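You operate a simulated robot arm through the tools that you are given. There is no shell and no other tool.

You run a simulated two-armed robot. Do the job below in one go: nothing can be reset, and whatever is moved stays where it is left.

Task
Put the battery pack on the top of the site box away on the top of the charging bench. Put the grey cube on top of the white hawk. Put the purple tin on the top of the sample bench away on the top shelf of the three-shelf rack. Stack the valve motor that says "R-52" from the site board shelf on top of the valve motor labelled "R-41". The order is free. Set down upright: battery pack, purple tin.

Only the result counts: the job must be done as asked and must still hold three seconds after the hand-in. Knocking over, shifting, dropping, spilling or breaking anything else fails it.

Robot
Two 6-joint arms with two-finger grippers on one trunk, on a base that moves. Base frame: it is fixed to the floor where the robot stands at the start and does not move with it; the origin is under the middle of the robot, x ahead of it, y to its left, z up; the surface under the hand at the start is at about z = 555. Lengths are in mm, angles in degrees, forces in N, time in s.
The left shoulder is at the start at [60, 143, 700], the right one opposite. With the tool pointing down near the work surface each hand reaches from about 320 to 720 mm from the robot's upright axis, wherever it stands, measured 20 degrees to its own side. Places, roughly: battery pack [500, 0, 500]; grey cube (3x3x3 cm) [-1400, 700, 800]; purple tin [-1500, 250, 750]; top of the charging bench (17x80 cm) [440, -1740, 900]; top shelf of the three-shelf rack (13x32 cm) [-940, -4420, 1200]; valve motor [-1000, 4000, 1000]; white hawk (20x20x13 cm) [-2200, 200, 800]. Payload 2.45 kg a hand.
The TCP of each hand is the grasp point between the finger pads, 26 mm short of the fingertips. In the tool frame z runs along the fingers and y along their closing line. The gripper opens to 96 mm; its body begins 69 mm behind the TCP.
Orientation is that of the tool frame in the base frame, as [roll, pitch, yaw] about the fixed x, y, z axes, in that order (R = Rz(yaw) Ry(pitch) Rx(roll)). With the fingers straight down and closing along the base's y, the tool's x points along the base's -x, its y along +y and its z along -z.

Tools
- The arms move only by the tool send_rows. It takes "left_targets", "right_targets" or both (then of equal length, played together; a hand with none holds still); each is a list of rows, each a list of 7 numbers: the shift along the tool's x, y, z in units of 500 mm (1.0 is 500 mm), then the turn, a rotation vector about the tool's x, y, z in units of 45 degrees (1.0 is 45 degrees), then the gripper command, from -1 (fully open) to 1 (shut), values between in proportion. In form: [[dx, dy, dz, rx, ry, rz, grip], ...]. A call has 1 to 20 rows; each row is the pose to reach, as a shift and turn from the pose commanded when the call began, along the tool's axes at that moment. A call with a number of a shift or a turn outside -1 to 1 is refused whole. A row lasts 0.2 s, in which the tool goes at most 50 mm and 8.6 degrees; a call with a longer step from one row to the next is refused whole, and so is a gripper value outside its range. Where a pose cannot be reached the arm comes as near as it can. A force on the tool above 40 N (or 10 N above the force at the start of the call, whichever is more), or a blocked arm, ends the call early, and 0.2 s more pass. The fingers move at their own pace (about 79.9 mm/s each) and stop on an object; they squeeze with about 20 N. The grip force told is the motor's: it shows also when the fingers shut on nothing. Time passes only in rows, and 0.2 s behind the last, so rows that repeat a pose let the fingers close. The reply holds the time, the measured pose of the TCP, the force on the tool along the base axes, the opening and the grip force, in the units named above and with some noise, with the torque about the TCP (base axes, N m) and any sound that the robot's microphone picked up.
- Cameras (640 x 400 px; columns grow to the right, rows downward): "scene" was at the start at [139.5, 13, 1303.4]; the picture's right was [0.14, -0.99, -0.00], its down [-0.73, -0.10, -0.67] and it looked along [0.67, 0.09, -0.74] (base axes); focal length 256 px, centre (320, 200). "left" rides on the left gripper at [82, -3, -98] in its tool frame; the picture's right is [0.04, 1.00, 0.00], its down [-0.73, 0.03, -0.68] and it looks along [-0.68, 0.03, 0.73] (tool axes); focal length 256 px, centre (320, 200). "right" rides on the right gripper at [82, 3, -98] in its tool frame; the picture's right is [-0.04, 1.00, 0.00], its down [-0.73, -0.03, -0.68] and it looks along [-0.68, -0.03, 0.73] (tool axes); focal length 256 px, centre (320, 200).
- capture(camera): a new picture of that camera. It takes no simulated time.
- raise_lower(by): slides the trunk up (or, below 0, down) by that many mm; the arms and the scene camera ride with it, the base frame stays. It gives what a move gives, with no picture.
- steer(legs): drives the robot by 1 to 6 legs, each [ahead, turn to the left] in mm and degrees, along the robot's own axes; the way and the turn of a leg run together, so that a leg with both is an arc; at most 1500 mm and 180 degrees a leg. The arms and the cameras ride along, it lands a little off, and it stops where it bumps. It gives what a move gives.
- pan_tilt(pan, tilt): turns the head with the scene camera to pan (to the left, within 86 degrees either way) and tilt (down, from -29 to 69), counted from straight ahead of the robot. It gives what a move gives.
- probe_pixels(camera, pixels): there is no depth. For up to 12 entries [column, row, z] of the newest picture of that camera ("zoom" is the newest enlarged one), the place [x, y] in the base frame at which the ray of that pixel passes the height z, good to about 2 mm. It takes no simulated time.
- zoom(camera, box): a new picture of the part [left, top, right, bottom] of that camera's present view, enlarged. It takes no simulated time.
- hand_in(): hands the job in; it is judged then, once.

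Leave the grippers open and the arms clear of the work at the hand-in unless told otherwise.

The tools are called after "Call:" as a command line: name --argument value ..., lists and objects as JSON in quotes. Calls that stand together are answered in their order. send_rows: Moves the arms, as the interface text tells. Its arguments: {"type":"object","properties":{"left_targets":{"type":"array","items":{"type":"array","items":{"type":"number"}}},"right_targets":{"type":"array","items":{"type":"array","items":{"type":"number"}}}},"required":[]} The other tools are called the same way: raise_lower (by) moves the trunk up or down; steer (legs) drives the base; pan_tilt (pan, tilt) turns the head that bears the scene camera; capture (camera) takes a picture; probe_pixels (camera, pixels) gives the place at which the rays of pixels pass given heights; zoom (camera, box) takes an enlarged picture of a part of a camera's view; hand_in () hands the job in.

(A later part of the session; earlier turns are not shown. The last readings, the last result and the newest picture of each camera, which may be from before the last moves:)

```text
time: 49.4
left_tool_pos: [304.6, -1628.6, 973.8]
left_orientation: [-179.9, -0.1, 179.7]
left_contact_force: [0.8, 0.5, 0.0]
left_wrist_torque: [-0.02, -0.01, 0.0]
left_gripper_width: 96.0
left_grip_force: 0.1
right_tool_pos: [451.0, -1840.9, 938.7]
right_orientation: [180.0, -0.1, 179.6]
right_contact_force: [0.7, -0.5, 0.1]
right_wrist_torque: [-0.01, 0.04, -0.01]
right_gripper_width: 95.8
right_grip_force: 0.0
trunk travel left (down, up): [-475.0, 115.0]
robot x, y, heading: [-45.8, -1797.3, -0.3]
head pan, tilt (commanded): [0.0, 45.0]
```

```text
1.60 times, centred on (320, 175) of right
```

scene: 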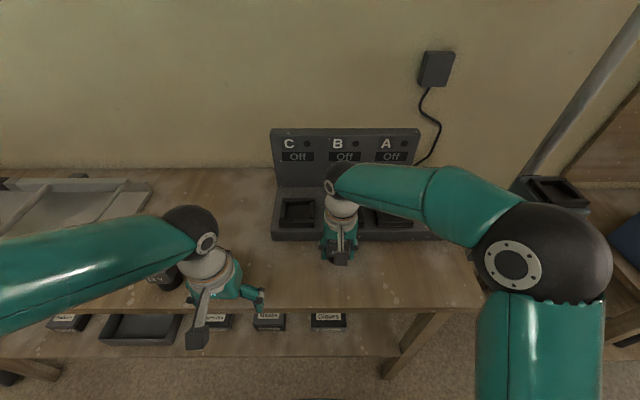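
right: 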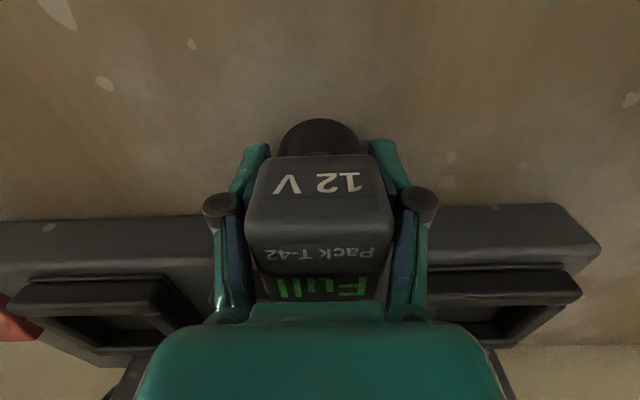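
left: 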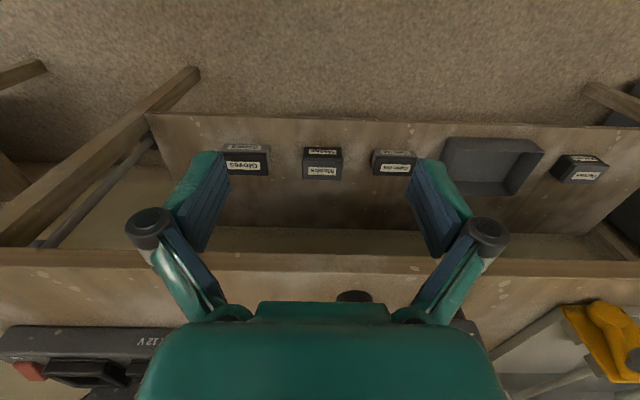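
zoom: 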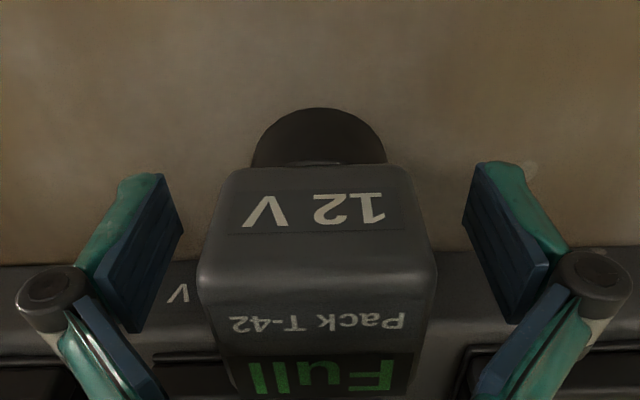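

The pack stands by itself between the open fingers, with no force left on the tool. I lift the hand straight up 130 mm.

Call:
send_rows --right_targets '[[0, 0, -0.05, 0, 0, 0, -1], [0, 0, -0.12, 0, 0, 0, -1], [0, 0, -0.2, 0, 0, 0, -1], [0, 0, -0.26, 0, 0, 0, -1]]'

Call:
capture --camera "right"

```text
time: 50.4
left_tool_pos: [305.4, -1628.5, 974.8]
left_orientation: [-179.9, -0.1, 179.5]
left_contact_force: [-0.4, 0.5, -0.5]
left_wrist_torque: [-0.02, 0.0, -0.01]
left_gripper_width: 96.2
left_grip_force: 0.1
right_tool_pos: [450.1, -1840.3, 1069.9]
right_orientation: [180.0, -0.2, 179.6]
right_contact_force: [0.6, 0.3, 0.4]
right_wrist_torque: [0.01, -0.04, 0.0]
right_gripper_width: 95.9
right_grip_force: 0.1
trunk travel left (down, up): [-475.0, 115.0]
robot x, y, heading: [-41.8, -1794.2, -0.1]
head pan, tilt (commanded): [0.0, 45.0]
```

```text
taken
```

right: 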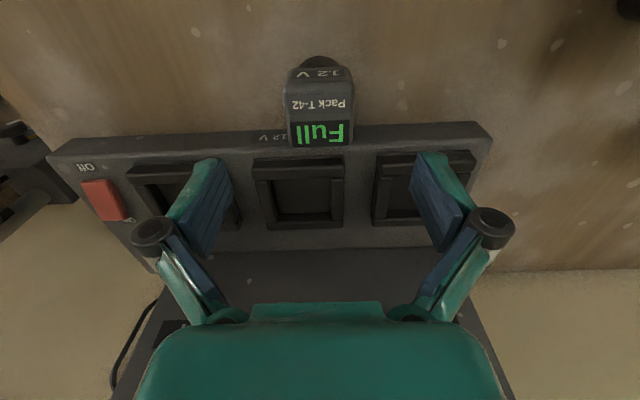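

The pack stands upright in front of the charger. I check its place in the right picture and retract the right hand.

Call:
probe_pixels --camera "right" --pixels '[[290, 147, 986], [352, 145, 986], [286, 85, 986], [354, 82, 986], [48, 153, 945], [490, 128, 945]]'

Call:
send_rows --right_targets '[[0.08, 0, 0, 0, 0, 0, -1], [0.16, 0, 0, 0, 0, 0, -1], [0.24, 0, 0, 0, 0, 0, -1], [0.3, 0, 0, 0, 0, 0, -1]]'

Call:
capture --camera "scene"

```text
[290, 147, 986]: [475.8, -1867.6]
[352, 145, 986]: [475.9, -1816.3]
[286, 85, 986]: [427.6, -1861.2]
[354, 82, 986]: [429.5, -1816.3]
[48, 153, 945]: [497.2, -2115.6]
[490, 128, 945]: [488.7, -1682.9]
```

```text
time: 51.4
left_tool_pos: [305.2, -1628.7, 974.8]
left_orientation: [-179.8, 0.0, 179.6]
left_contact_force: [-0.7, 0.1, -0.1]
left_wrist_torque: [-0.01, 0.0, 0.0]
left_gripper_width: 95.9
left_grip_force: 0.1
right_tool_pos: [299.3, -1840.8, 1068.1]
right_orientation: [-180.0, -0.1, 179.6]
right_contact_force: [-1.0, -0.4, -0.6]
right_wrist_torque: [0.01, -0.03, -0.01]
right_gripper_width: 95.8
right_grip_force: 0.1
trunk travel left (down, up): [-475.0, 115.0]
robot x, y, heading: [-40.9, -1799.3, -0.2]
head pan, tilt (commanded): [0.0, 45.0]
```

```text
taken
```

scene: 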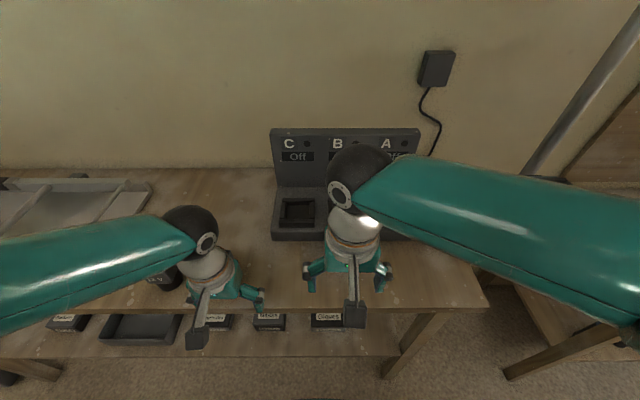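

The pack is safely placed. Next is the sample bench behind the start place: I back off, turn left and drive back along the corridor.

Call:
steer --legs '[[-280, 0], [0, 45], [0, 45]]'

Call:
pan_tilt --pan 0 --tilt 25

Call:
capture --camera "scene"

```text
time: 57.5
left_tool_pos: [-433.8, -1421.5, 973.8]
left_orientation: [-179.8, 0.0, -99.5]
left_contact_force: [-0.2, 1.0, -0.4]
left_wrist_torque: [0.03, -0.02, 0.0]
left_gripper_width: 96.3
left_grip_force: 0.0
right_tool_pos: [-227.1, -1458.8, 1067.8]
right_orientation: [-179.9, 0.0, -99.3]
right_contact_force: [-0.6, 0.0, -0.1]
right_wrist_torque: [0.0, 0.01, -0.05]
right_gripper_width: 96.1
right_grip_force: 0.0
trunk travel left (down, up): [-475.0, 115.0]
robot x, y, heading: [-277.1, -1802.9, 82.6]
head pan, tilt (commanded): [0.0, 45.0]
stopped in leg 3: the robot was blocked; the commanded pose is now the measured one
```

```text
time: 58.4
left_tool_pos: [-433.5, -1422.0, 974.7]
left_orientation: [-179.9, 0.0, -99.5]
left_contact_force: [0.0, 0.8, 0.6]
left_wrist_torque: [0.02, -0.01, 0.0]
left_gripper_width: 96.0
left_grip_force: 0.0
right_tool_pos: [-225.5, -1460.7, 1069.3]
right_orientation: [180.0, -0.2, -99.4]
right_contact_force: [-0.3, 0.8, 0.8]
right_wrist_torque: [0.01, 0.0, -0.03]
right_gripper_width: 96.0
right_grip_force: 0.1
trunk travel left (down, up): [-475.0, 115.0]
robot x, y, heading: [-278.0, -1798.1, 82.6]
head pan, tilt (commanded): [0.0, 25.0]
```

```text
taken
```

scene: 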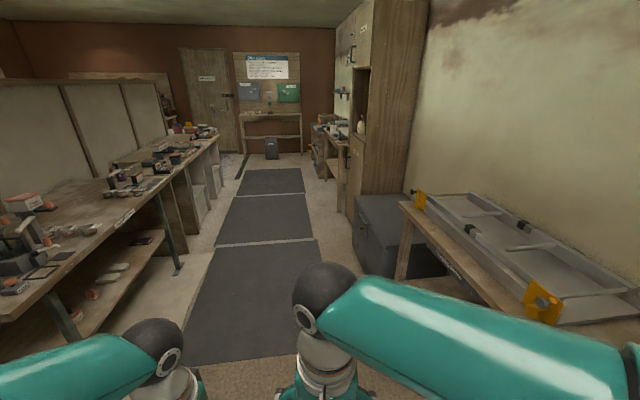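

I see the sample benches along the partition on the left and the corridor ahead. I finish the turn and look left at the benches.

Call:
steer --legs '[[0, 7.5]]'

Call:
pan_tilt --pan 35 --tilt 20

Call:
capture --camera "scene"

Call:
probe_pixels --camera "scene" --pixels '[[320, 200, 800], [320, 250, 800], [500, 200, 800], [200, 250, 800]]'

```text
time: 59.4
left_tool_pos: [-481.4, -1446.3, 975.0]
left_orientation: [-179.9, 0.0, -91.9]
left_contact_force: [-0.6, 0.4, 0.6]
left_wrist_torque: [0.01, 0.0, 0.02]
left_gripper_width: 96.3
left_grip_force: 0.1
right_tool_pos: [-270.7, -1456.1, 1068.9]
right_orientation: [-180.0, 0.0, -91.9]
right_contact_force: [0.9, 0.4, 0.2]
right_wrist_torque: [0.03, -0.03, 0.0]
right_gripper_width: 95.8
right_grip_force: 0.1
trunk travel left (down, up): [-475.0, 115.0]
robot x, y, heading: [-273.4, -1799.8, 89.7]
head pan, tilt (commanded): [0.0, 25.0]
```

```text
time: 60.4
left_tool_pos: [-481.3, -1446.6, 976.2]
left_orientation: [-179.9, 0.0, -92.0]
left_contact_force: [0.3, 0.0, 0.0]
left_wrist_torque: [0.03, 0.02, 0.0]
left_gripper_width: 95.6
left_grip_force: 0.1
right_tool_pos: [-271.5, -1455.7, 1070.5]
right_orientation: [180.0, 0.0, -91.8]
right_contact_force: [1.0, 0.4, -0.4]
right_wrist_torque: [0.01, -0.01, 0.01]
right_gripper_width: 95.9
right_grip_force: 0.0
trunk travel left (down, up): [-475.0, 115.0]
robot x, y, heading: [-274.5, -1798.3, 89.9]
head pan, tilt (commanded): [35.0, 20.0]
```

```text
taken
```

scene: 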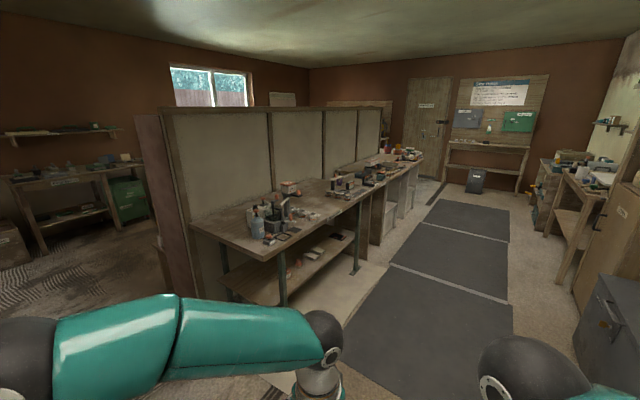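

```text
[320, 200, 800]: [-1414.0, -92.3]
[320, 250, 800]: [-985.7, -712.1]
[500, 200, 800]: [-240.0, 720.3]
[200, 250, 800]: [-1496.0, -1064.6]
```

The sample bench begins beyond the partition end. I drive 1950 mm along the corridor, then turn left to face the bench.

Call:
steer --legs '[[975, 0], [975, 0], [0, 45], [0, 45]]'

Call:
pan_tilt --pan 0 --tilt 30

Call:
capture --camera "scene"

```text
time: 74.4
left_tool_pos: [-631.1, 9.3, 975.1]
left_orientation: [-179.8, -0.2, -11.9]
left_contact_force: [0.6, -0.4, -0.3]
left_wrist_torque: [0.04, -0.05, -0.01]
left_gripper_width: 96.0
left_grip_force: 0.1
right_tool_pos: [-584.0, 215.0, 1070.2]
right_orientation: [-179.8, 0.0, -11.7]
right_contact_force: [-0.2, -0.3, -1.3]
right_wrist_torque: [0.02, -0.05, 0.01]
right_gripper_width: 96.0
right_grip_force: 0.0
trunk travel left (down, up): [-475.0, 115.0]
robot x, y, heading: [-234.2, 194.7, 171.4]
head pan, tilt (commanded): [35.0, 20.0]
stopped in leg 4: the robot was blocked; the commanded pose is now the measured one
```

```text
time: 75.5
left_tool_pos: [-628.8, 9.8, 977.6]
left_orientation: [-180.0, -0.1, -11.9]
left_contact_force: [-0.3, 0.2, 0.2]
left_wrist_torque: [-0.02, -0.01, -0.02]
left_gripper_width: 96.0
left_grip_force: 0.0
right_tool_pos: [-582.1, 215.6, 1071.7]
right_orientation: [180.0, 0.0, -11.8]
right_contact_force: [1.2, 0.0, 0.2]
right_wrist_torque: [-0.01, 0.01, 0.0]
right_gripper_width: 96.0
right_grip_force: 0.1
trunk travel left (down, up): [-475.0, 115.0]
robot x, y, heading: [-235.9, 197.1, 171.5]
head pan, tilt (commanded): [0.0, 30.0]
```

```text
taken
```

scene: 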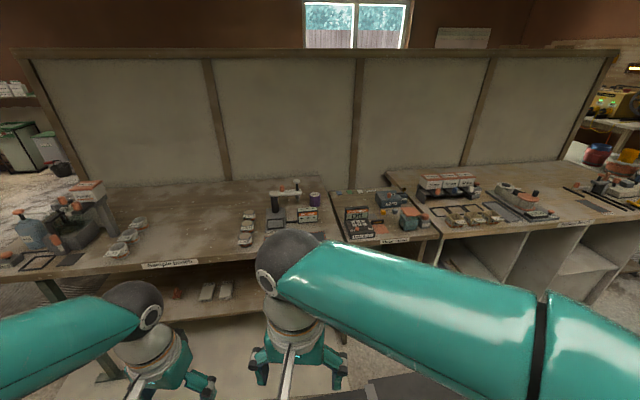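

I now see the sample bench with a purple tin near (314, 199). I finish the turn and zoom in on the benches.

Call:
steer --legs '[[0, 8.5]]'

Call:
capture --camera "scene"

Call:
zoom --camera "scene" --box '[0, 150, 320, 350]'

Call:
zoom --camera "scene" --box '[280, 140, 600, 340]'

```text
time: 76.5
left_tool_pos: [-596.5, -46.6, 976.1]
left_orientation: [-179.8, -0.1, -3.4]
left_contact_force: [-0.3, 0.2, -0.3]
left_wrist_torque: [-0.03, 0.04, 0.04]
left_gripper_width: 96.1
left_grip_force: 0.1
right_tool_pos: [-581.9, 163.6, 1071.7]
right_orientation: [179.9, 0.0, -3.3]
right_contact_force: [-0.1, -0.4, 0.2]
right_wrist_torque: [0.01, 0.01, -0.01]
right_gripper_width: 96.0
right_grip_force: 0.1
trunk travel left (down, up): [-475.0, 115.0]
robot x, y, heading: [-235.4, 198.9, -180.2]
head pan, tilt (commanded): [0.0, 30.0]
```

```text
taken
```

scene: 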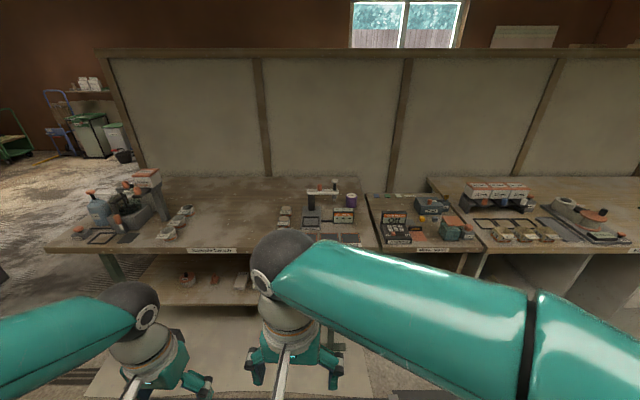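

```text
2.00 times, centred on (160, 250) of scene
```

zoom: 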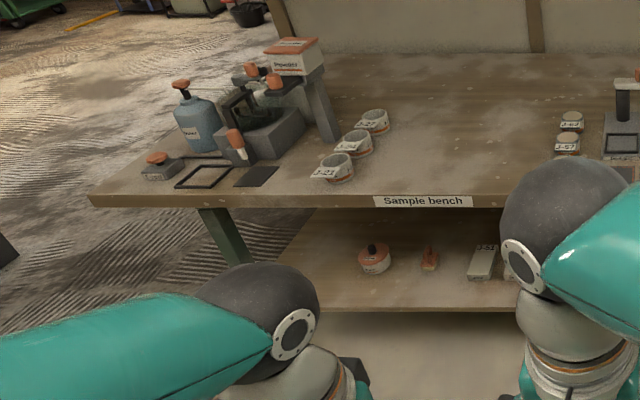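

```text
2.00 times, centred on (440, 240) of scene
```

zoom: 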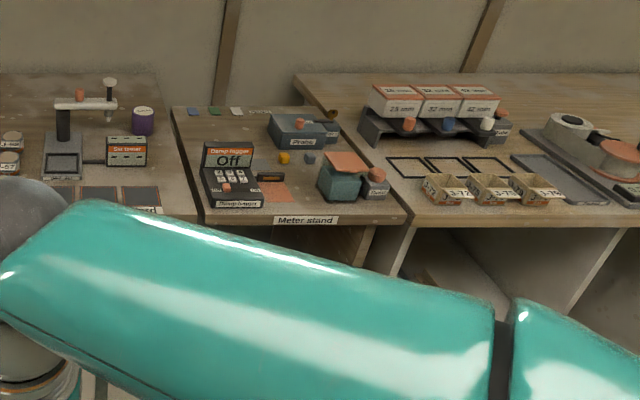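

The purple tin stands behind the tester at the right end of the sample bench, and the "Meter stand" next to it has small cubes. I zoom in more to find the grey cube.

Call:
zoom --camera "scene" --box '[365, 185, 485, 260]'

Call:
zoom --camera "scene" --box '[270, 165, 390, 240]'

```text
5.33 times, centred on (425, 222) of scene
```

zoom: 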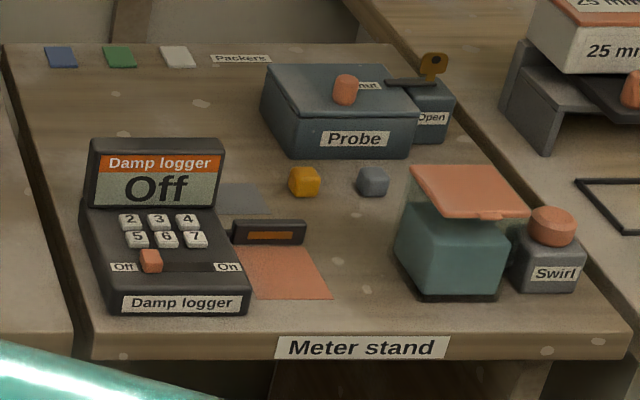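

```text
5.33 times, centred on (330, 202) of scene
```

zoom: 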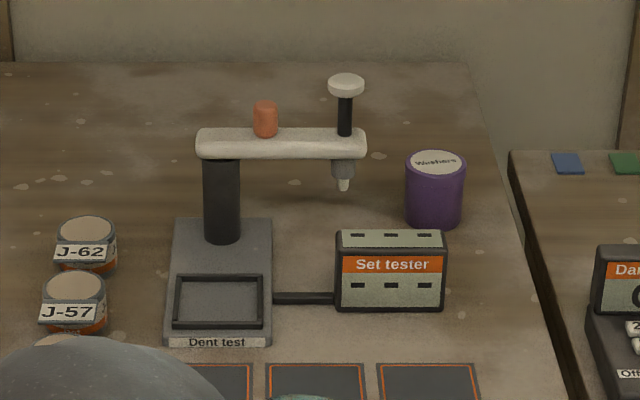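

The grey cube is near (434.8, 218.6), right of the yellow one, and the "Washers" tin near (351.6, 200). I probe both at plausible heights, plus the bench edges.

Call:
probe_pixels --camera "scene" --pixels '[[434.8, 221, 750], [434.8, 221, 800], [422, 221, 800], [351.6, 207, 700], [351.6, 207, 750], [351.6, 207, 800], [210, 250, 750], [210, 250, 800], [433, 251, 750], [433, 251, 800], [46, 250, 800]]'

```text
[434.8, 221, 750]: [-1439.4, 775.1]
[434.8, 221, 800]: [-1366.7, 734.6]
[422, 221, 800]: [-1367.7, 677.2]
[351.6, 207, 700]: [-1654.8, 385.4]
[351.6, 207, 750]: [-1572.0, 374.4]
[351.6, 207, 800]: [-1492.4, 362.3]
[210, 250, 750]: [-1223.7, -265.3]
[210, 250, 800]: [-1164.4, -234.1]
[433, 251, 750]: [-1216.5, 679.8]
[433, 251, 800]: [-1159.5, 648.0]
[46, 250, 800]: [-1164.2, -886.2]
```

The bench edge is near x≈-1180 and both things are on its far side, so I drive 450 mm closer to see better.

Call:
steer --legs '[[450, 0]]'

Call:
pan_tilt --pan -15 --tilt 45

Call:
capture --camera "scene"

Call:
capture --camera "right"

```text
time: 79.3
left_tool_pos: [-1046.8, -46.5, 977.9]
left_orientation: [-179.9, -0.2, -3.3]
left_contact_force: [0.5, 1.2, 0.1]
left_wrist_torque: [0.03, -0.04, 0.0]
left_gripper_width: 95.9
left_grip_force: 0.1
right_tool_pos: [-1031.7, 164.5, 1072.1]
right_orientation: [179.9, -0.2, -3.3]
right_contact_force: [0.4, 0.1, -0.7]
right_wrist_torque: [0.0, -0.03, 0.01]
right_gripper_width: 95.9
right_grip_force: 0.1
trunk travel left (down, up): [-475.0, 115.0]
robot x, y, heading: [-687.1, 202.2, 179.9]
head pan, tilt (commanded): [0.0, 30.0]
```

```text
time: 80.0
left_tool_pos: [-1046.2, -46.2, 977.2]
left_orientation: [-180.0, 0.1, -3.3]
left_contact_force: [0.1, 0.3, -0.3]
left_wrist_torque: [0.0, 0.01, 0.01]
left_gripper_width: 96.2
left_grip_force: 0.0
right_tool_pos: [-1031.5, 165.3, 1072.8]
right_orientation: [179.9, 0.0, -3.2]
right_contact_force: [0.1, 0.4, -0.9]
right_wrist_torque: [-0.03, 0.01, 0.01]
right_gripper_width: 96.2
right_grip_force: 0.1
trunk travel left (down, up): [-475.0, 115.0]
robot x, y, heading: [-682.0, 197.4, 180.0]
head pan, tilt (commanded): [-15.0, 45.0]
```

```text
taken
```

scene: 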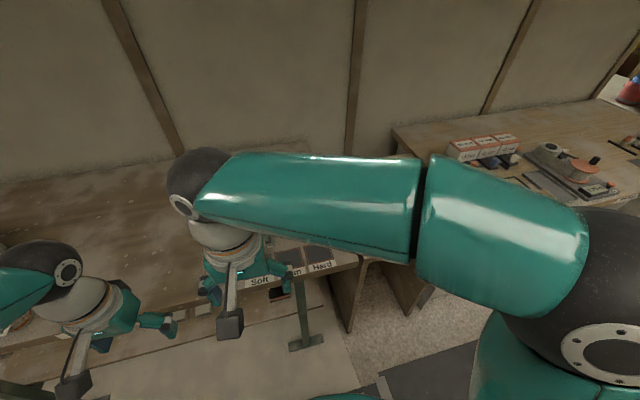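

```text
taken
```

right: 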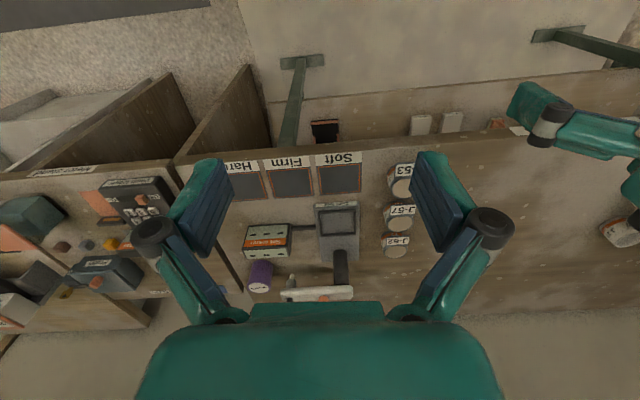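

The right camera shows the tin at (260, 277) and the grey cube at (87, 243). I take zooms from right and left cameras for heights.

Call:
zoom --camera "right" --box '[200, 160, 440, 310]'

Call:
zoom --camera "right" --box '[0, 160, 200, 285]'

Call:
capture --camera "left"

```text
2.67 times, centred on (320, 235) of right
```

zoom: 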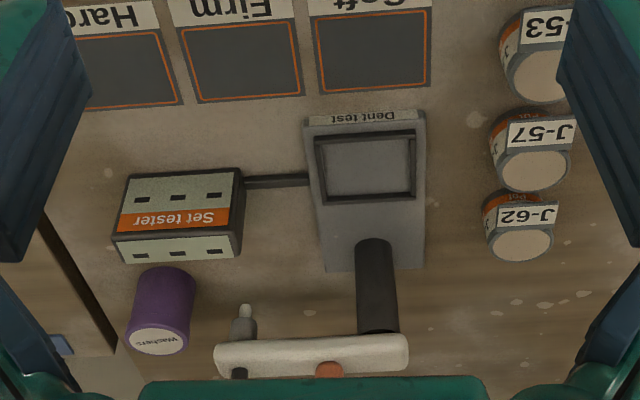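

```text
3.20 times, centred on (100, 222) of right
```

zoom: 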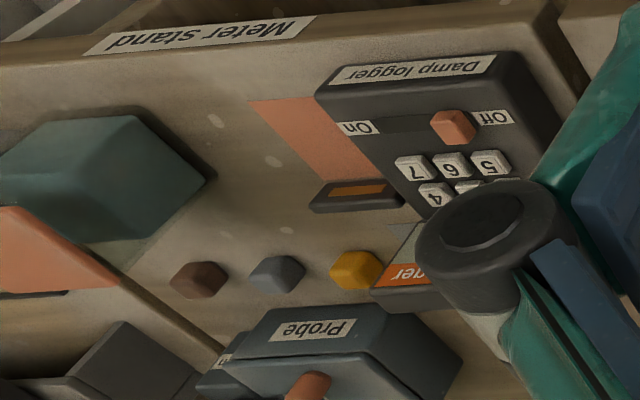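

```text
taken
```

left: 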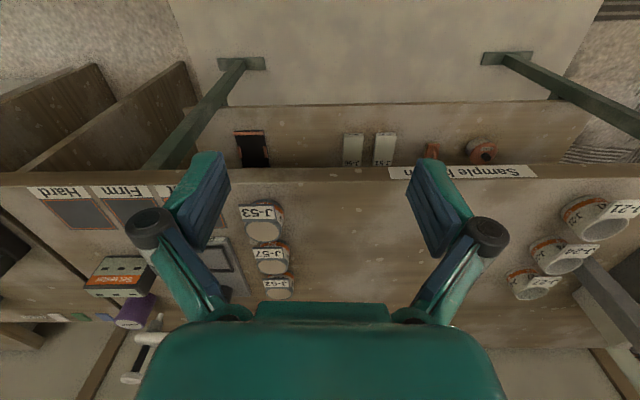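

There are three cubes: yellow, grey (middle, at full pixel (86.6, 245.4)) and brown. I zoom in on the left camera's view of the pads and the tin to triangulate the bench height.

Call:
zoom --camera "left" --box '[20, 170, 220, 340]'

Call:
probe_pixels --camera "right" --pixels '[[273.9, 199, 700], [273.9, 199, 750], [273.9, 199, 800], [260, 287.9, 800], [260, 287.9, 850], [260, 287.9, 900], [86.6, 245.4, 800], [86.6, 245.4, 830], [86.6, 245.4, 860]]'

```text
2.35 times, centred on (120, 255) of left
```

zoom: 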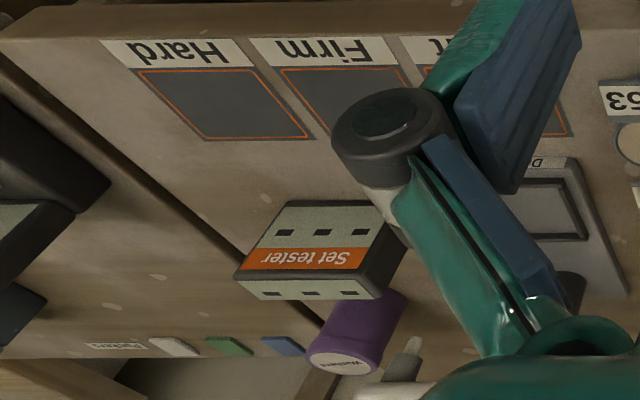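

```text
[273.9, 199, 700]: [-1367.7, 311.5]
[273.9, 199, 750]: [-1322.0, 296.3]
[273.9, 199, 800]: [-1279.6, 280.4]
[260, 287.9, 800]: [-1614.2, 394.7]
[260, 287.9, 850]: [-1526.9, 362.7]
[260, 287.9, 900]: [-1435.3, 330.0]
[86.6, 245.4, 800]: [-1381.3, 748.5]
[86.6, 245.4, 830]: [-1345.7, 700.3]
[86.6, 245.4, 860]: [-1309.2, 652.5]
```

Call:
probe_pixels --camera "left" --pixels '[[117.9, 228.7, 700], [117.9, 228.7, 750], [117.9, 228.7, 775], [117.9, 228.7, 800], [129.3, 324.3, 800], [129.3, 324.3, 850], [129.3, 324.3, 875], [129.3, 324.3, 900]]'

Call:
probe_pixels --camera "right" --pixels '[[268.6, 198.6, 700], [268.6, 198.6, 750], [268.6, 198.6, 775], [268.6, 198.6, 800]]'

```text
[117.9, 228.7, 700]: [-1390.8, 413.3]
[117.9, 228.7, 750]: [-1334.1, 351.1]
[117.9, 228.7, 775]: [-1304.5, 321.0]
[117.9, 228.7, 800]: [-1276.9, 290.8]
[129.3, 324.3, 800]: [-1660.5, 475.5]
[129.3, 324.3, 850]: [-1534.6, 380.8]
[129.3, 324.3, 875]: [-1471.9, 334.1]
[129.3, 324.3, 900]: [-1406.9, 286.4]
```

```text
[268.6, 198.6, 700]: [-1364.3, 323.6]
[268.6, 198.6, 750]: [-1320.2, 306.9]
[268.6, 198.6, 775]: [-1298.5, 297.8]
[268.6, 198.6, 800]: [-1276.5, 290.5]
```

Both cameras agree: bench top z=800, tin top at (-1498, 353, 865). I check how near the press arm and the "Set tester" are to the tin.

Call:
probe_pixels --camera "right" --pixels '[[280.6, 294, 900], [280.6, 294, 930], [280.6, 303, 900], [352, 294, 900], [352, 294, 930], [243, 257.5, 840], [290, 254.9, 840], [290, 254.9, 860], [243, 248, 800], [411, 330, 930]]'

Call:
probe_pixels --camera "left" --pixels '[[163, 316, 900], [163, 316, 930], [131, 338, 900], [131, 338, 930], [350, 105, 350], [147, 283, 840], [147, 283, 860], [350, 170, 800]]'

Call:
zoom --camera "left" --box '[60, 250, 220, 390]'

```text
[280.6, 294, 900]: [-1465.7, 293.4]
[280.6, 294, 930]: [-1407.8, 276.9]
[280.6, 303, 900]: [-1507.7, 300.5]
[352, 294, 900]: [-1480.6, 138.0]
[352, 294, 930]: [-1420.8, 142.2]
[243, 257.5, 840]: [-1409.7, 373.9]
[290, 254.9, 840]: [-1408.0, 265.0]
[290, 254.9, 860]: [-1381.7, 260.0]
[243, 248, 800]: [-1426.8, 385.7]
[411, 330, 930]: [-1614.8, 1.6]
```

```text
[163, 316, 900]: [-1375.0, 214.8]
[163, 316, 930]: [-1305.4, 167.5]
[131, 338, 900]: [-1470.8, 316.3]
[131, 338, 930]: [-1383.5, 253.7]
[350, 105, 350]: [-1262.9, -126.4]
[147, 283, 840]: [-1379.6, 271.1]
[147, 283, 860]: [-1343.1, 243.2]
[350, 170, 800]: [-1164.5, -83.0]
```

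```text
2.86 times, centred on (140, 320) of left
```

zoom: 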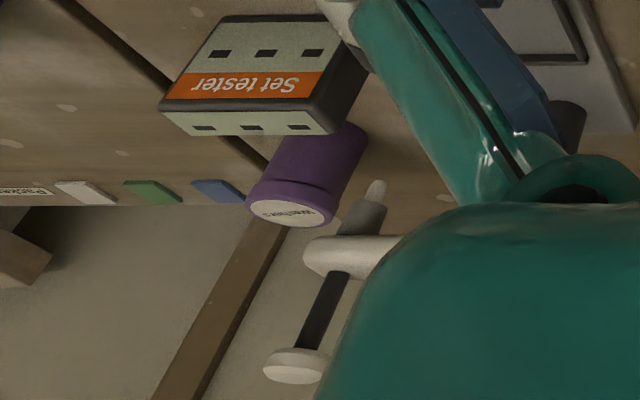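

The press arm ends at about (-1435, 285, 915), so coming down on the tin with the fingers turned about 15° keeps clear. I drive 140 mm closer, then look again.

Call:
probe_pixels --camera "left" --pixels '[[131.3, 374.3, 940], [131.3, 374.3, 960], [131.3, 374.3, 980]]'

Call:
steer --legs '[[140, 0]]'

Call:
pan_tilt --pan 0 --tilt 40

Call:
capture --camera "right"

Call:
capture --camera "scene"

```text
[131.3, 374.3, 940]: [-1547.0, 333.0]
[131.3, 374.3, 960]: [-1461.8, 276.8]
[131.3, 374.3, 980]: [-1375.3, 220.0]
```

```text
time: 81.4
left_tool_pos: [-1187.3, -45.8, 976.7]
left_orientation: [-179.9, -0.2, -3.4]
left_contact_force: [-0.5, -0.5, -0.9]
left_wrist_torque: [0.01, -0.05, 0.01]
left_gripper_width: 95.9
left_grip_force: 0.1
right_tool_pos: [-1173.5, 163.7, 1071.8]
right_orientation: [179.8, -0.1, -3.3]
right_contact_force: [-0.5, 0.7, 0.2]
right_wrist_torque: [0.01, -0.05, 0.01]
right_gripper_width: 96.0
right_grip_force: 0.0
trunk travel left (down, up): [-475.0, 115.0]
robot x, y, heading: [-825.9, 199.4, 179.9]
head pan, tilt (commanded): [-15.0, 45.0]
```

```text
time: 82.1
left_tool_pos: [-1186.5, -46.3, 977.6]
left_orientation: [-179.9, -0.1, -3.3]
left_contact_force: [-0.7, 0.4, -0.1]
left_wrist_torque: [-0.01, 0.0, -0.02]
left_gripper_width: 95.8
left_grip_force: 0.1
right_tool_pos: [-1171.4, 164.0, 1071.9]
right_orientation: [179.9, -0.2, -3.3]
right_contact_force: [-0.4, -0.1, 0.4]
right_wrist_torque: [-0.01, 0.01, 0.01]
right_gripper_width: 96.3
right_grip_force: 0.1
trunk travel left (down, up): [-475.0, 115.0]
robot x, y, heading: [-825.8, 197.4, 180.3]
head pan, tilt (commanded): [0.0, 40.0]
```

```text
taken
```

right: 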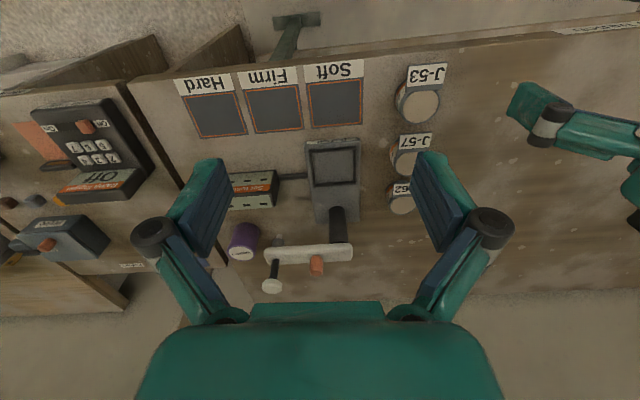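

```text
taken
```

scene: 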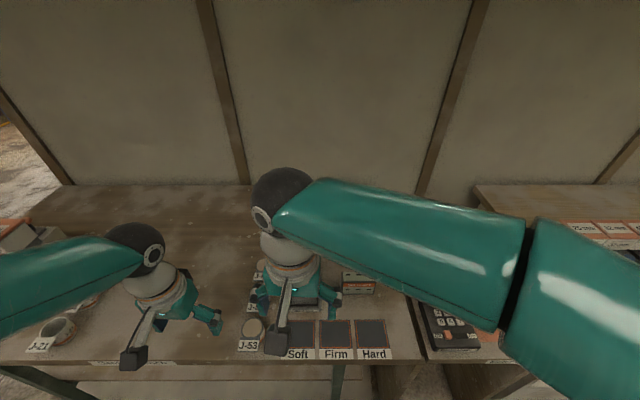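

The handle of the press tops out near z=965. For reach I raise the trunk the remaining 115 mm, then bring the right hand round to (-1250, 385, 1000) turned 12° more, staying clear of the press.

Call:
raise_lower --by 115

Call:
send_rows --right_targets '[[-0.026, -0.062, 0.053, 0, 0, 0.037, -1], [-0.052, -0.123, 0.107, 0, 0, 0.074, -1], [-0.078, -0.185, 0.16, 0, 0, 0.11, -1], [-0.103, -0.247, 0.214, 0, 0, 0.15, -1], [-0.129, -0.309, 0.267, 0, 0, 0.19, -1], [-0.155, -0.37, 0.32, 0, 0, 0.22, -1], [-0.181, -0.432, 0.374, 0, 0, 0.26, -1]]'

Call:
capture --camera "right"

Call:
capture --camera "scene"

```text
time: 83.6
left_tool_pos: [-1185.5, -45.5, 1093.8]
left_orientation: [-179.9, -0.1, -3.4]
left_contact_force: [0.1, -0.4, 0.7]
left_wrist_torque: [-0.05, 0.05, 0.02]
left_gripper_width: 96.5
left_grip_force: 0.0
right_tool_pos: [-1171.6, 163.3, 1187.4]
right_orientation: [179.9, -0.1, -3.3]
right_contact_force: [0.5, -0.7, -0.7]
right_wrist_torque: [0.01, 0.0, 0.0]
right_gripper_width: 96.3
right_grip_force: 0.0
trunk travel left (down, up): [-590.0, 0.0]
robot x, y, heading: [-827.3, 201.4, 179.9]
head pan, tilt (commanded): [0.0, 40.0]
```

```text
time: 85.2
left_tool_pos: [-1186.8, -46.3, 1092.7]
left_orientation: [-179.9, 0.0, -3.4]
left_contact_force: [-0.1, -0.5, -0.5]
left_wrist_torque: [-0.03, -0.01, 0.01]
left_gripper_width: 95.7
left_grip_force: 0.0
right_tool_pos: [-1248.4, 387.1, 999.0]
right_orientation: [179.9, -0.2, -15.0]
right_contact_force: [0.5, 0.1, 0.4]
right_wrist_torque: [-0.03, 0.01, 0.0]
right_gripper_width: 96.0
right_grip_force: 0.1
trunk travel left (down, up): [-590.0, 0.0]
robot x, y, heading: [-825.3, 195.7, 180.1]
head pan, tilt (commanded): [0.0, 40.0]
```

```text
taken
```

right: 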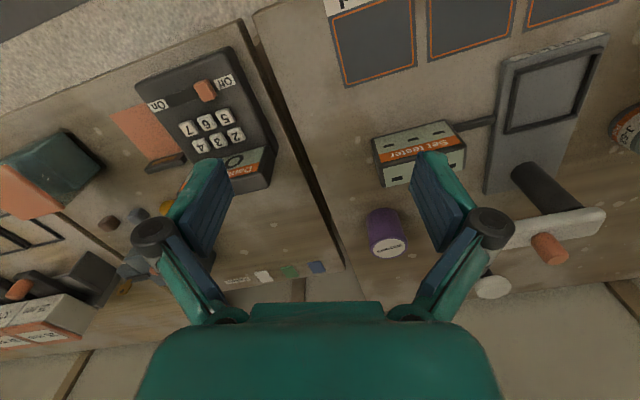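

```text
taken
```

scene: 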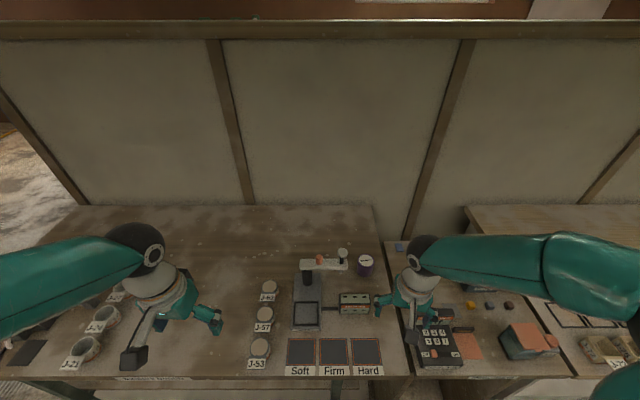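

Now both the head and the right camera see the tin. I zoom in with both and re-measure it.

Call:
zoom --camera "right" --box '[340, 170, 500, 310]'

Call:
zoom --camera "scene" --box '[300, 235, 400, 300]'

```text
2.86 times, centred on (420, 240) of right
```

zoom: 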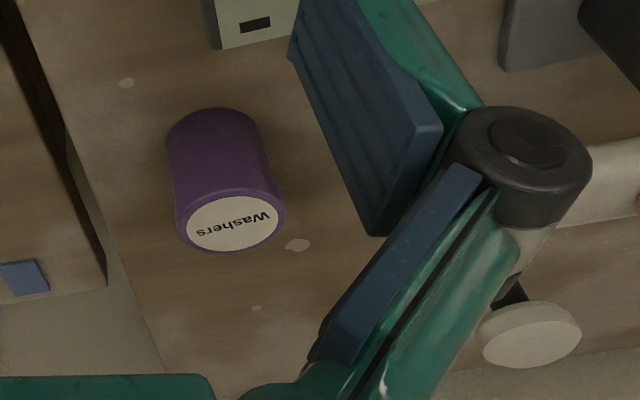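

```text
6.15 times, centred on (350, 268) of scene
```

zoom: 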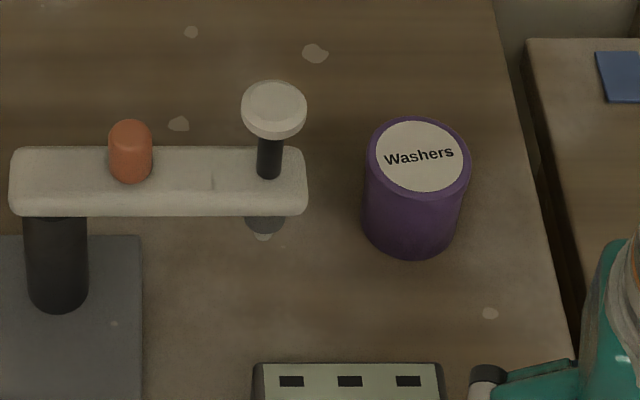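

Call:
probe_pixels --camera "scene" --pixels '[[365.8, 261.2, 850], [365.8, 261.2, 865], [365.8, 261.2, 880], [342.5, 252.7, 950], [342.5, 252.7, 970], [347.9, 264.7, 915], [370, 294.3, 840], [357, 261.5, 865], [374.5, 261.2, 865], [365, 277, 800]]'

Call:
probe_pixels --camera "right" --pixels '[[389.9, 247.7, 850], [389.9, 247.7, 865], [389.9, 247.7, 880], [493.5, 287.3, 950], [493.5, 287.3, 970], [370, 251, 865], [408, 243, 865]]'

```text
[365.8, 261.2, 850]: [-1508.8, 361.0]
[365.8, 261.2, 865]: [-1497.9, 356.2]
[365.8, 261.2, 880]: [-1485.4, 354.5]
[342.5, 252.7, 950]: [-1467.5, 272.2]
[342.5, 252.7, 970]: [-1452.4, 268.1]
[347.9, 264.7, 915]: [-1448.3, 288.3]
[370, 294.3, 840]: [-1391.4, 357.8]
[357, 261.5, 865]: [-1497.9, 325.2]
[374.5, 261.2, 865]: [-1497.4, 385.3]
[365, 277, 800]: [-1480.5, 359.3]
```

```text
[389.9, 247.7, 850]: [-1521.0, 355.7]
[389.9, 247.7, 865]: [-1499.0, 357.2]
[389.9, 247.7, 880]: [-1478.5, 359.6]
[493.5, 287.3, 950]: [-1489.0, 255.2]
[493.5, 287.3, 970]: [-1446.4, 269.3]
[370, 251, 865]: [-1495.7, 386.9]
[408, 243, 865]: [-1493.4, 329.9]
```

The tin's centre is (-1498, 357), top z=865, 59 mm across. I extend the right hand forward along y≈385, staying high, to x≈-1498.

Call:
send_rows --right_targets '[[-0.08, 0.022, 0, 0, 0, 0, -1], [-0.16, 0.044, 0, 0, 0, 0, -1], [-0.24, 0.066, 0, 0, 0, 0, -1], [-0.32, 0.089, 0, 0, 0, 0, -1], [-0.4, 0.111, 0, 0, 0, 0, -1], [-0.482, 0.133, 0, 0, 0, 0, -1], [-0.482, 0.133, 0, 0, 0, 0, -1]]'

Call:
capture --camera "right"

Call:
zoom --camera "scene" --box '[280, 200, 440, 300]'

```text
time: 86.8
left_tool_pos: [-1184.0, -45.7, 1092.7]
left_orientation: [-179.9, 0.1, -3.4]
left_contact_force: [0.6, 0.8, 0.2]
left_wrist_torque: [0.01, 0.02, -0.02]
left_gripper_width: 95.8
left_grip_force: 0.0
right_tool_pos: [-1496.1, 384.4, 1000.0]
right_orientation: [179.8, 0.0, -14.9]
right_contact_force: [0.8, 0.6, 0.1]
right_wrist_torque: [0.0, 0.06, 0.03]
right_gripper_width: 95.9
right_grip_force: 0.0
trunk travel left (down, up): [-590.0, 0.0]
robot x, y, heading: [-825.6, 196.3, 179.8]
head pan, tilt (commanded): [0.0, 40.0]
```

```text
taken
```

right: 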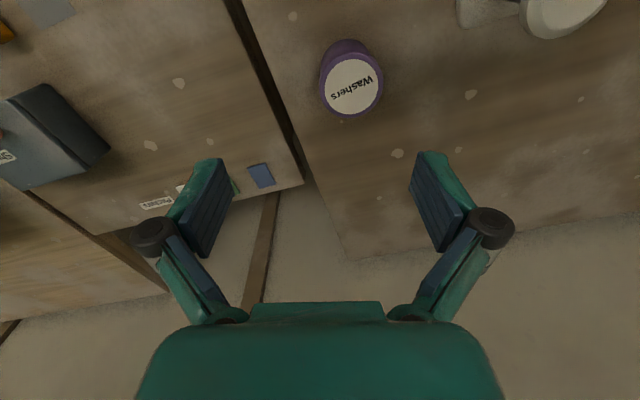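

```text
4.00 times, centred on (360, 250) of scene
```

zoom: 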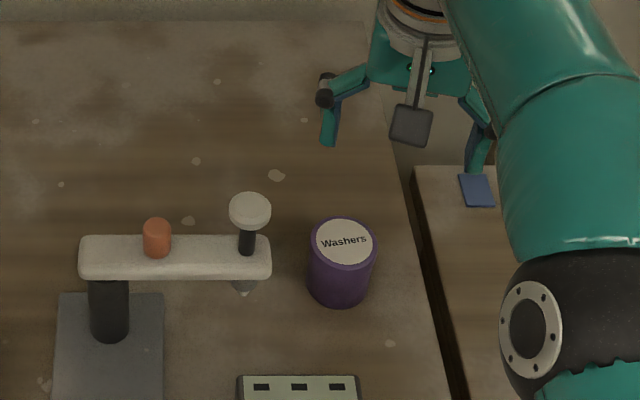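

The hand reached (-1496, 384, 1000). I check the tin's top centre (351, 87) through the right camera before the sideways shift and descent.

Call:
probe_pixels --camera "right" --pixels '[[351, 87, 865], [319, 90, 865], [383, 84, 865], [351, 118, 865], [567, 10, 967]]'

```text
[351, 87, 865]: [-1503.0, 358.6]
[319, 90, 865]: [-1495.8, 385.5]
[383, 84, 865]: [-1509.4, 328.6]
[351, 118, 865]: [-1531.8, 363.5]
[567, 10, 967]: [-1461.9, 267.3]
```

The tin's centre is (-1501, 358). I shift 27 mm sideways and go down 162 mm in small steps, with the fingers open.

Call:
send_rows --right_targets '[[0.003, 0.027, 0, 0, 0, 0, -1], [0.006, 0.054, 0, 0, 0, 0, -1], [0.006, 0.054, 0.06, 0, 0, 0, -1], [0.006, 0.054, 0.12, 0, 0, 0, -1], [0.006, 0.054, 0.18, 0, 0, 0, -1], [0.006, 0.054, 0.22, 0, 0, 0, -1]]'

Call:
capture --camera "right"

Call:
zoom --camera "scene" --box '[280, 200, 440, 300]'

```text
time: 88.2
left_tool_pos: [-1186.9, -46.5, 1092.4]
left_orientation: [-179.9, -0.1, -3.4]
left_contact_force: [0.7, 0.2, -0.3]
left_wrist_torque: [0.01, 0.04, -0.02]
left_gripper_width: 96.0
left_grip_force: 0.1
right_tool_pos: [-1503.5, 355.3, 890.3]
right_orientation: [179.9, 0.0, -15.0]
right_contact_force: [0.4, 0.3, 0.3]
right_wrist_torque: [-0.04, 0.0, 0.0]
right_gripper_width: 96.2
right_grip_force: 0.1
right hand out of reach, approached as far as the arm can: row 1, 2
trunk travel left (down, up): [-590.0, 0.0]
robot x, y, heading: [-824.1, 197.7, 180.2]
head pan, tilt (commanded): [0.0, 40.0]
```

```text
taken
```

right: 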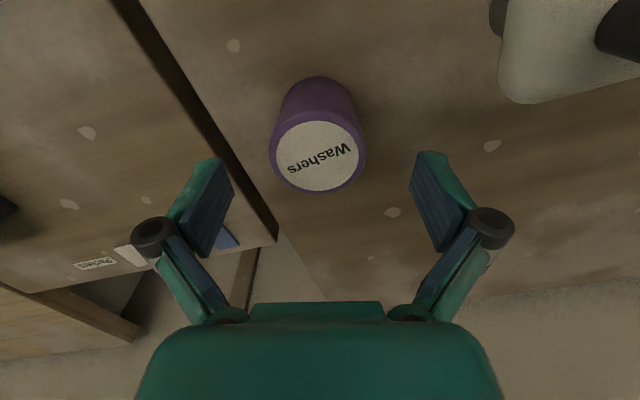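

```text
4.00 times, centred on (360, 250) of scene
```

zoom: 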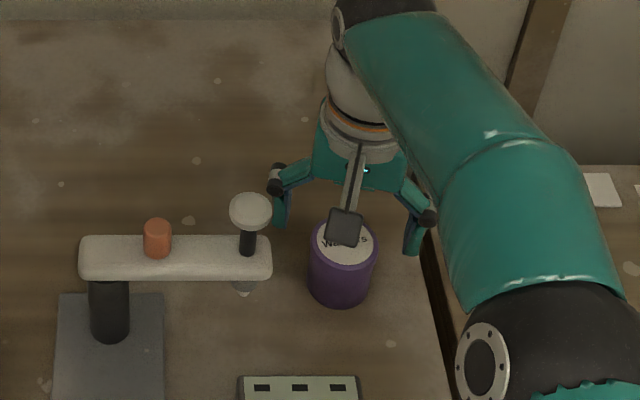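

At z=890 the tin is centred between the fingers in column 318. I check the fore-aft alignment once more.

Call:
probe_pixels --camera "right" --pixels '[[318, 157, 865], [271, 157, 865], [365, 157, 865], [318, 194, 865]]'

```text
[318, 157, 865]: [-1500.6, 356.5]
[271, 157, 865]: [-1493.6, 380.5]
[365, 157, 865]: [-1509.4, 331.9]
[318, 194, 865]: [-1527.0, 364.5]
```

Aligned at (-1500, 356). I go down the last 52 mm and close on the tin.

Call:
send_rows --right_targets '[[-0.004, 0, 0.04, 0, 0, 0, -1], [-0.004, 0, 0.08, 0, 0, 0, -1], [-0.004, 0, 0.104, 0, 0, 0, -1], [-0.004, 0, 0.104, 0, 0, 0, 1], [-0.004, 0, 0.104, 0, 0, 0, 1], [-0.004, 0, 0.104, 0, 0, 0, 1], [-0.004, 0, 0.104, 0, 0, 0, 1]]'

Call:
capture --camera "right"

Call:
zoom --camera "scene" --box '[280, 200, 440, 300]'

```text
time: 89.8
left_tool_pos: [-1186.4, -46.1, 1091.6]
left_orientation: [-179.8, -0.2, -3.4]
left_contact_force: [0.5, -0.7, 0.1]
left_wrist_torque: [0.03, 0.01, 0.03]
left_gripper_width: 96.0
left_grip_force: 0.1
right_tool_pos: [-1505.2, 357.3, 836.8]
right_orientation: [180.0, -0.1, -15.0]
right_contact_force: [0.1, 0.5, 0.5]
right_wrist_torque: [0.03, 0.01, -0.01]
right_gripper_width: 57.0
right_grip_force: 19.7
trunk travel left (down, up): [-590.0, 0.0]
robot x, y, heading: [-826.2, 200.8, 180.3]
head pan, tilt (commanded): [0.0, 40.0]
```

```text
taken
```

right: 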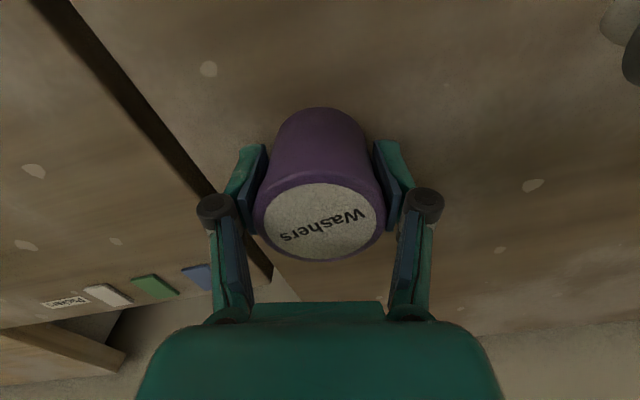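

```text
4.00 times, centred on (360, 250) of scene
```

zoom: 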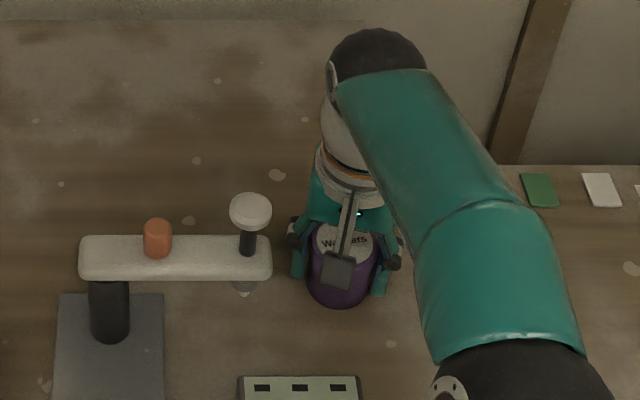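

The tin is held (57 mm, 20 N). I lift it 148 mm, shift away from the press, and draw back over the bench front.

Call:
send_rows --right_targets '[[0, 0, -0.04, 0, 0, 0, 1], [0, 0, -0.1, 0, 0, 0, 1], [0, 0, -0.17, 0, 0, 0, 1], [0, 0, -0.24, 0, 0, 0, 1], [0, 0, -0.296, 0, 0, 0, 1], [-0.021, -0.077, -0.296, 0, 0, 0, 1], [0.06, -0.099, -0.296, 0, 0, 0, 1], [0.14, -0.12, -0.296, 0, 0, 0, 1], [0.22, -0.142, -0.296, 0, 0, 0, 1], [0.3, -0.163, -0.296, 0, 0, 0, 1], [0.38, -0.185, -0.296, 0, 0, 0, 1], [0.462, -0.207, -0.296, 0, 0, 0, 1]]'

Call:
capture --camera "right"

Call:
capture --camera "scene"

```text
time: 92.4
left_tool_pos: [-1185.5, -46.3, 1092.0]
left_orientation: [-179.9, -0.1, -3.4]
left_contact_force: [0.4, 0.3, 1.0]
left_wrist_torque: [0.01, 0.0, -0.01]
left_gripper_width: 96.1
left_grip_force: 0.1
right_tool_pos: [-1497.9, 396.3, 986.1]
right_orientation: [179.9, -0.2, -15.0]
right_contact_force: [0.2, -0.5, -0.9]
right_wrist_torque: [-0.03, -0.03, 0.03]
right_gripper_width: 56.9
right_grip_force: 20.5
right hand out of reach, approached as far as the arm can: row 5, 6, 7, 8, 9, 10, 11, 12
trunk travel left (down, up): [-590.0, 0.0]
robot x, y, heading: [-822.3, 200.9, 180.2]
head pan, tilt (commanded): [0.0, 40.0]
```

```text
taken
```

right: 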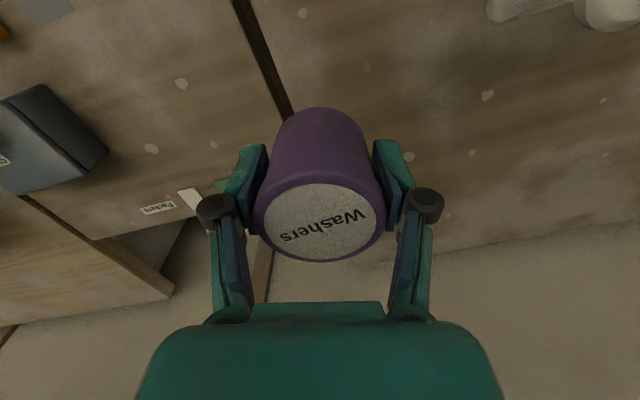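

```text
taken
```

scene: 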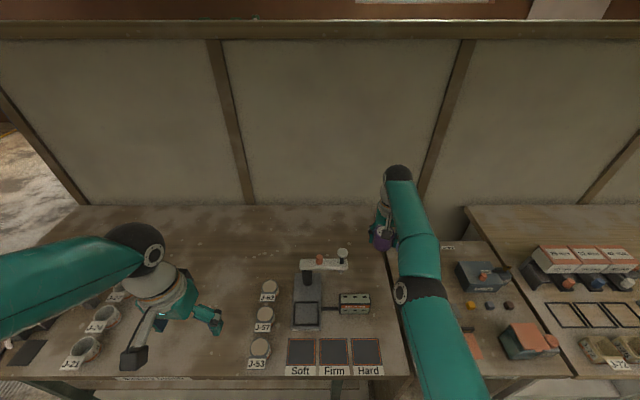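

The tin is lifted, but the arm stuck stretched out at (-1498, 396, 986) and did not draw back. I lower it slightly, where it reaches better, and see how it follows.

Call:
send_rows --right_targets '[[0, 0, 0.02, 0, 0, 0, 1], [0, 0, 0.04, 0, 0, 0, 1]]'

```text
time: 93.0
left_tool_pos: [-1187.0, -45.5, 1092.8]
left_orientation: [-179.9, -0.1, -3.4]
left_contact_force: [0.4, -0.1, -0.5]
left_wrist_torque: [-0.01, 0.0, -0.02]
left_gripper_width: 96.1
left_grip_force: 0.1
right_tool_pos: [-1501.3, 392.5, 964.3]
right_orientation: [180.0, -0.1, -15.0]
right_contact_force: [-0.8, 0.4, -1.6]
right_wrist_torque: [0.02, -0.01, 0.0]
right_gripper_width: 56.9
right_grip_force: 20.2
trunk travel left (down, up): [-590.0, 0.0]
robot x, y, heading: [-823.9, 197.4, 180.0]
head pan, tilt (commanded): [0.0, 40.0]
```

It follows from the real pose now. I draw the tin back 250 mm at this height, along y≈395, clear of the press.

Call:
send_rows --right_targets '[[0.04, -0.012, 0, 0, 0, 0, 1], [0.11, -0.034, 0, 0, 0, 0, 1], [0.18, -0.056, 0, 0, 0, 0, 1], [0.26, -0.081, 0, 0, 0, 0, 1], [0.34, -0.106, 0, 0, 0, 0, 1], [0.41, -0.128, 0, 0, 0, 0, 1], [0.478, -0.149, 0, 0, 0, 0, 1]]'

Call:
capture --camera "scene"

```text
time: 94.6
left_tool_pos: [-1186.2, -46.2, 1091.4]
left_orientation: [180.0, -0.1, -3.4]
left_contact_force: [0.0, -0.9, 0.2]
left_wrist_torque: [-0.01, 0.0, -0.03]
left_gripper_width: 95.7
left_grip_force: 0.1
right_tool_pos: [-1501.5, 394.7, 965.9]
right_orientation: [-180.0, -0.2, -14.9]
right_contact_force: [0.2, 0.2, -1.3]
right_wrist_torque: [0.0, 0.01, 0.0]
right_gripper_width: 56.9
right_grip_force: 20.1
right hand out of reach, approached as far as the arm can: row 1, 2, 3, 4, 5, 6, 7
trunk travel left (down, up): [-590.0, 0.0]
robot x, y, heading: [-822.4, 202.3, 179.9]
head pan, tilt (commanded): [0.0, 40.0]
```

```text
taken
```

scene: 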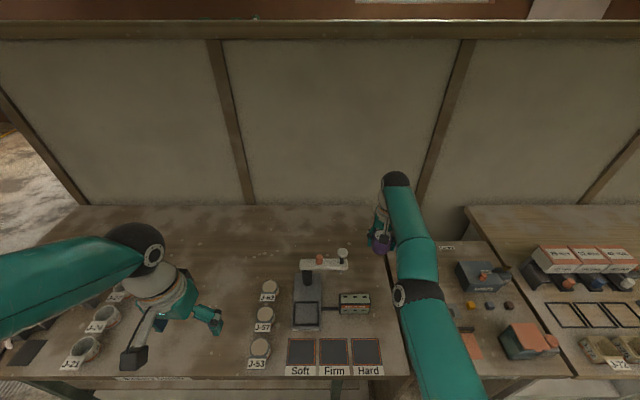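

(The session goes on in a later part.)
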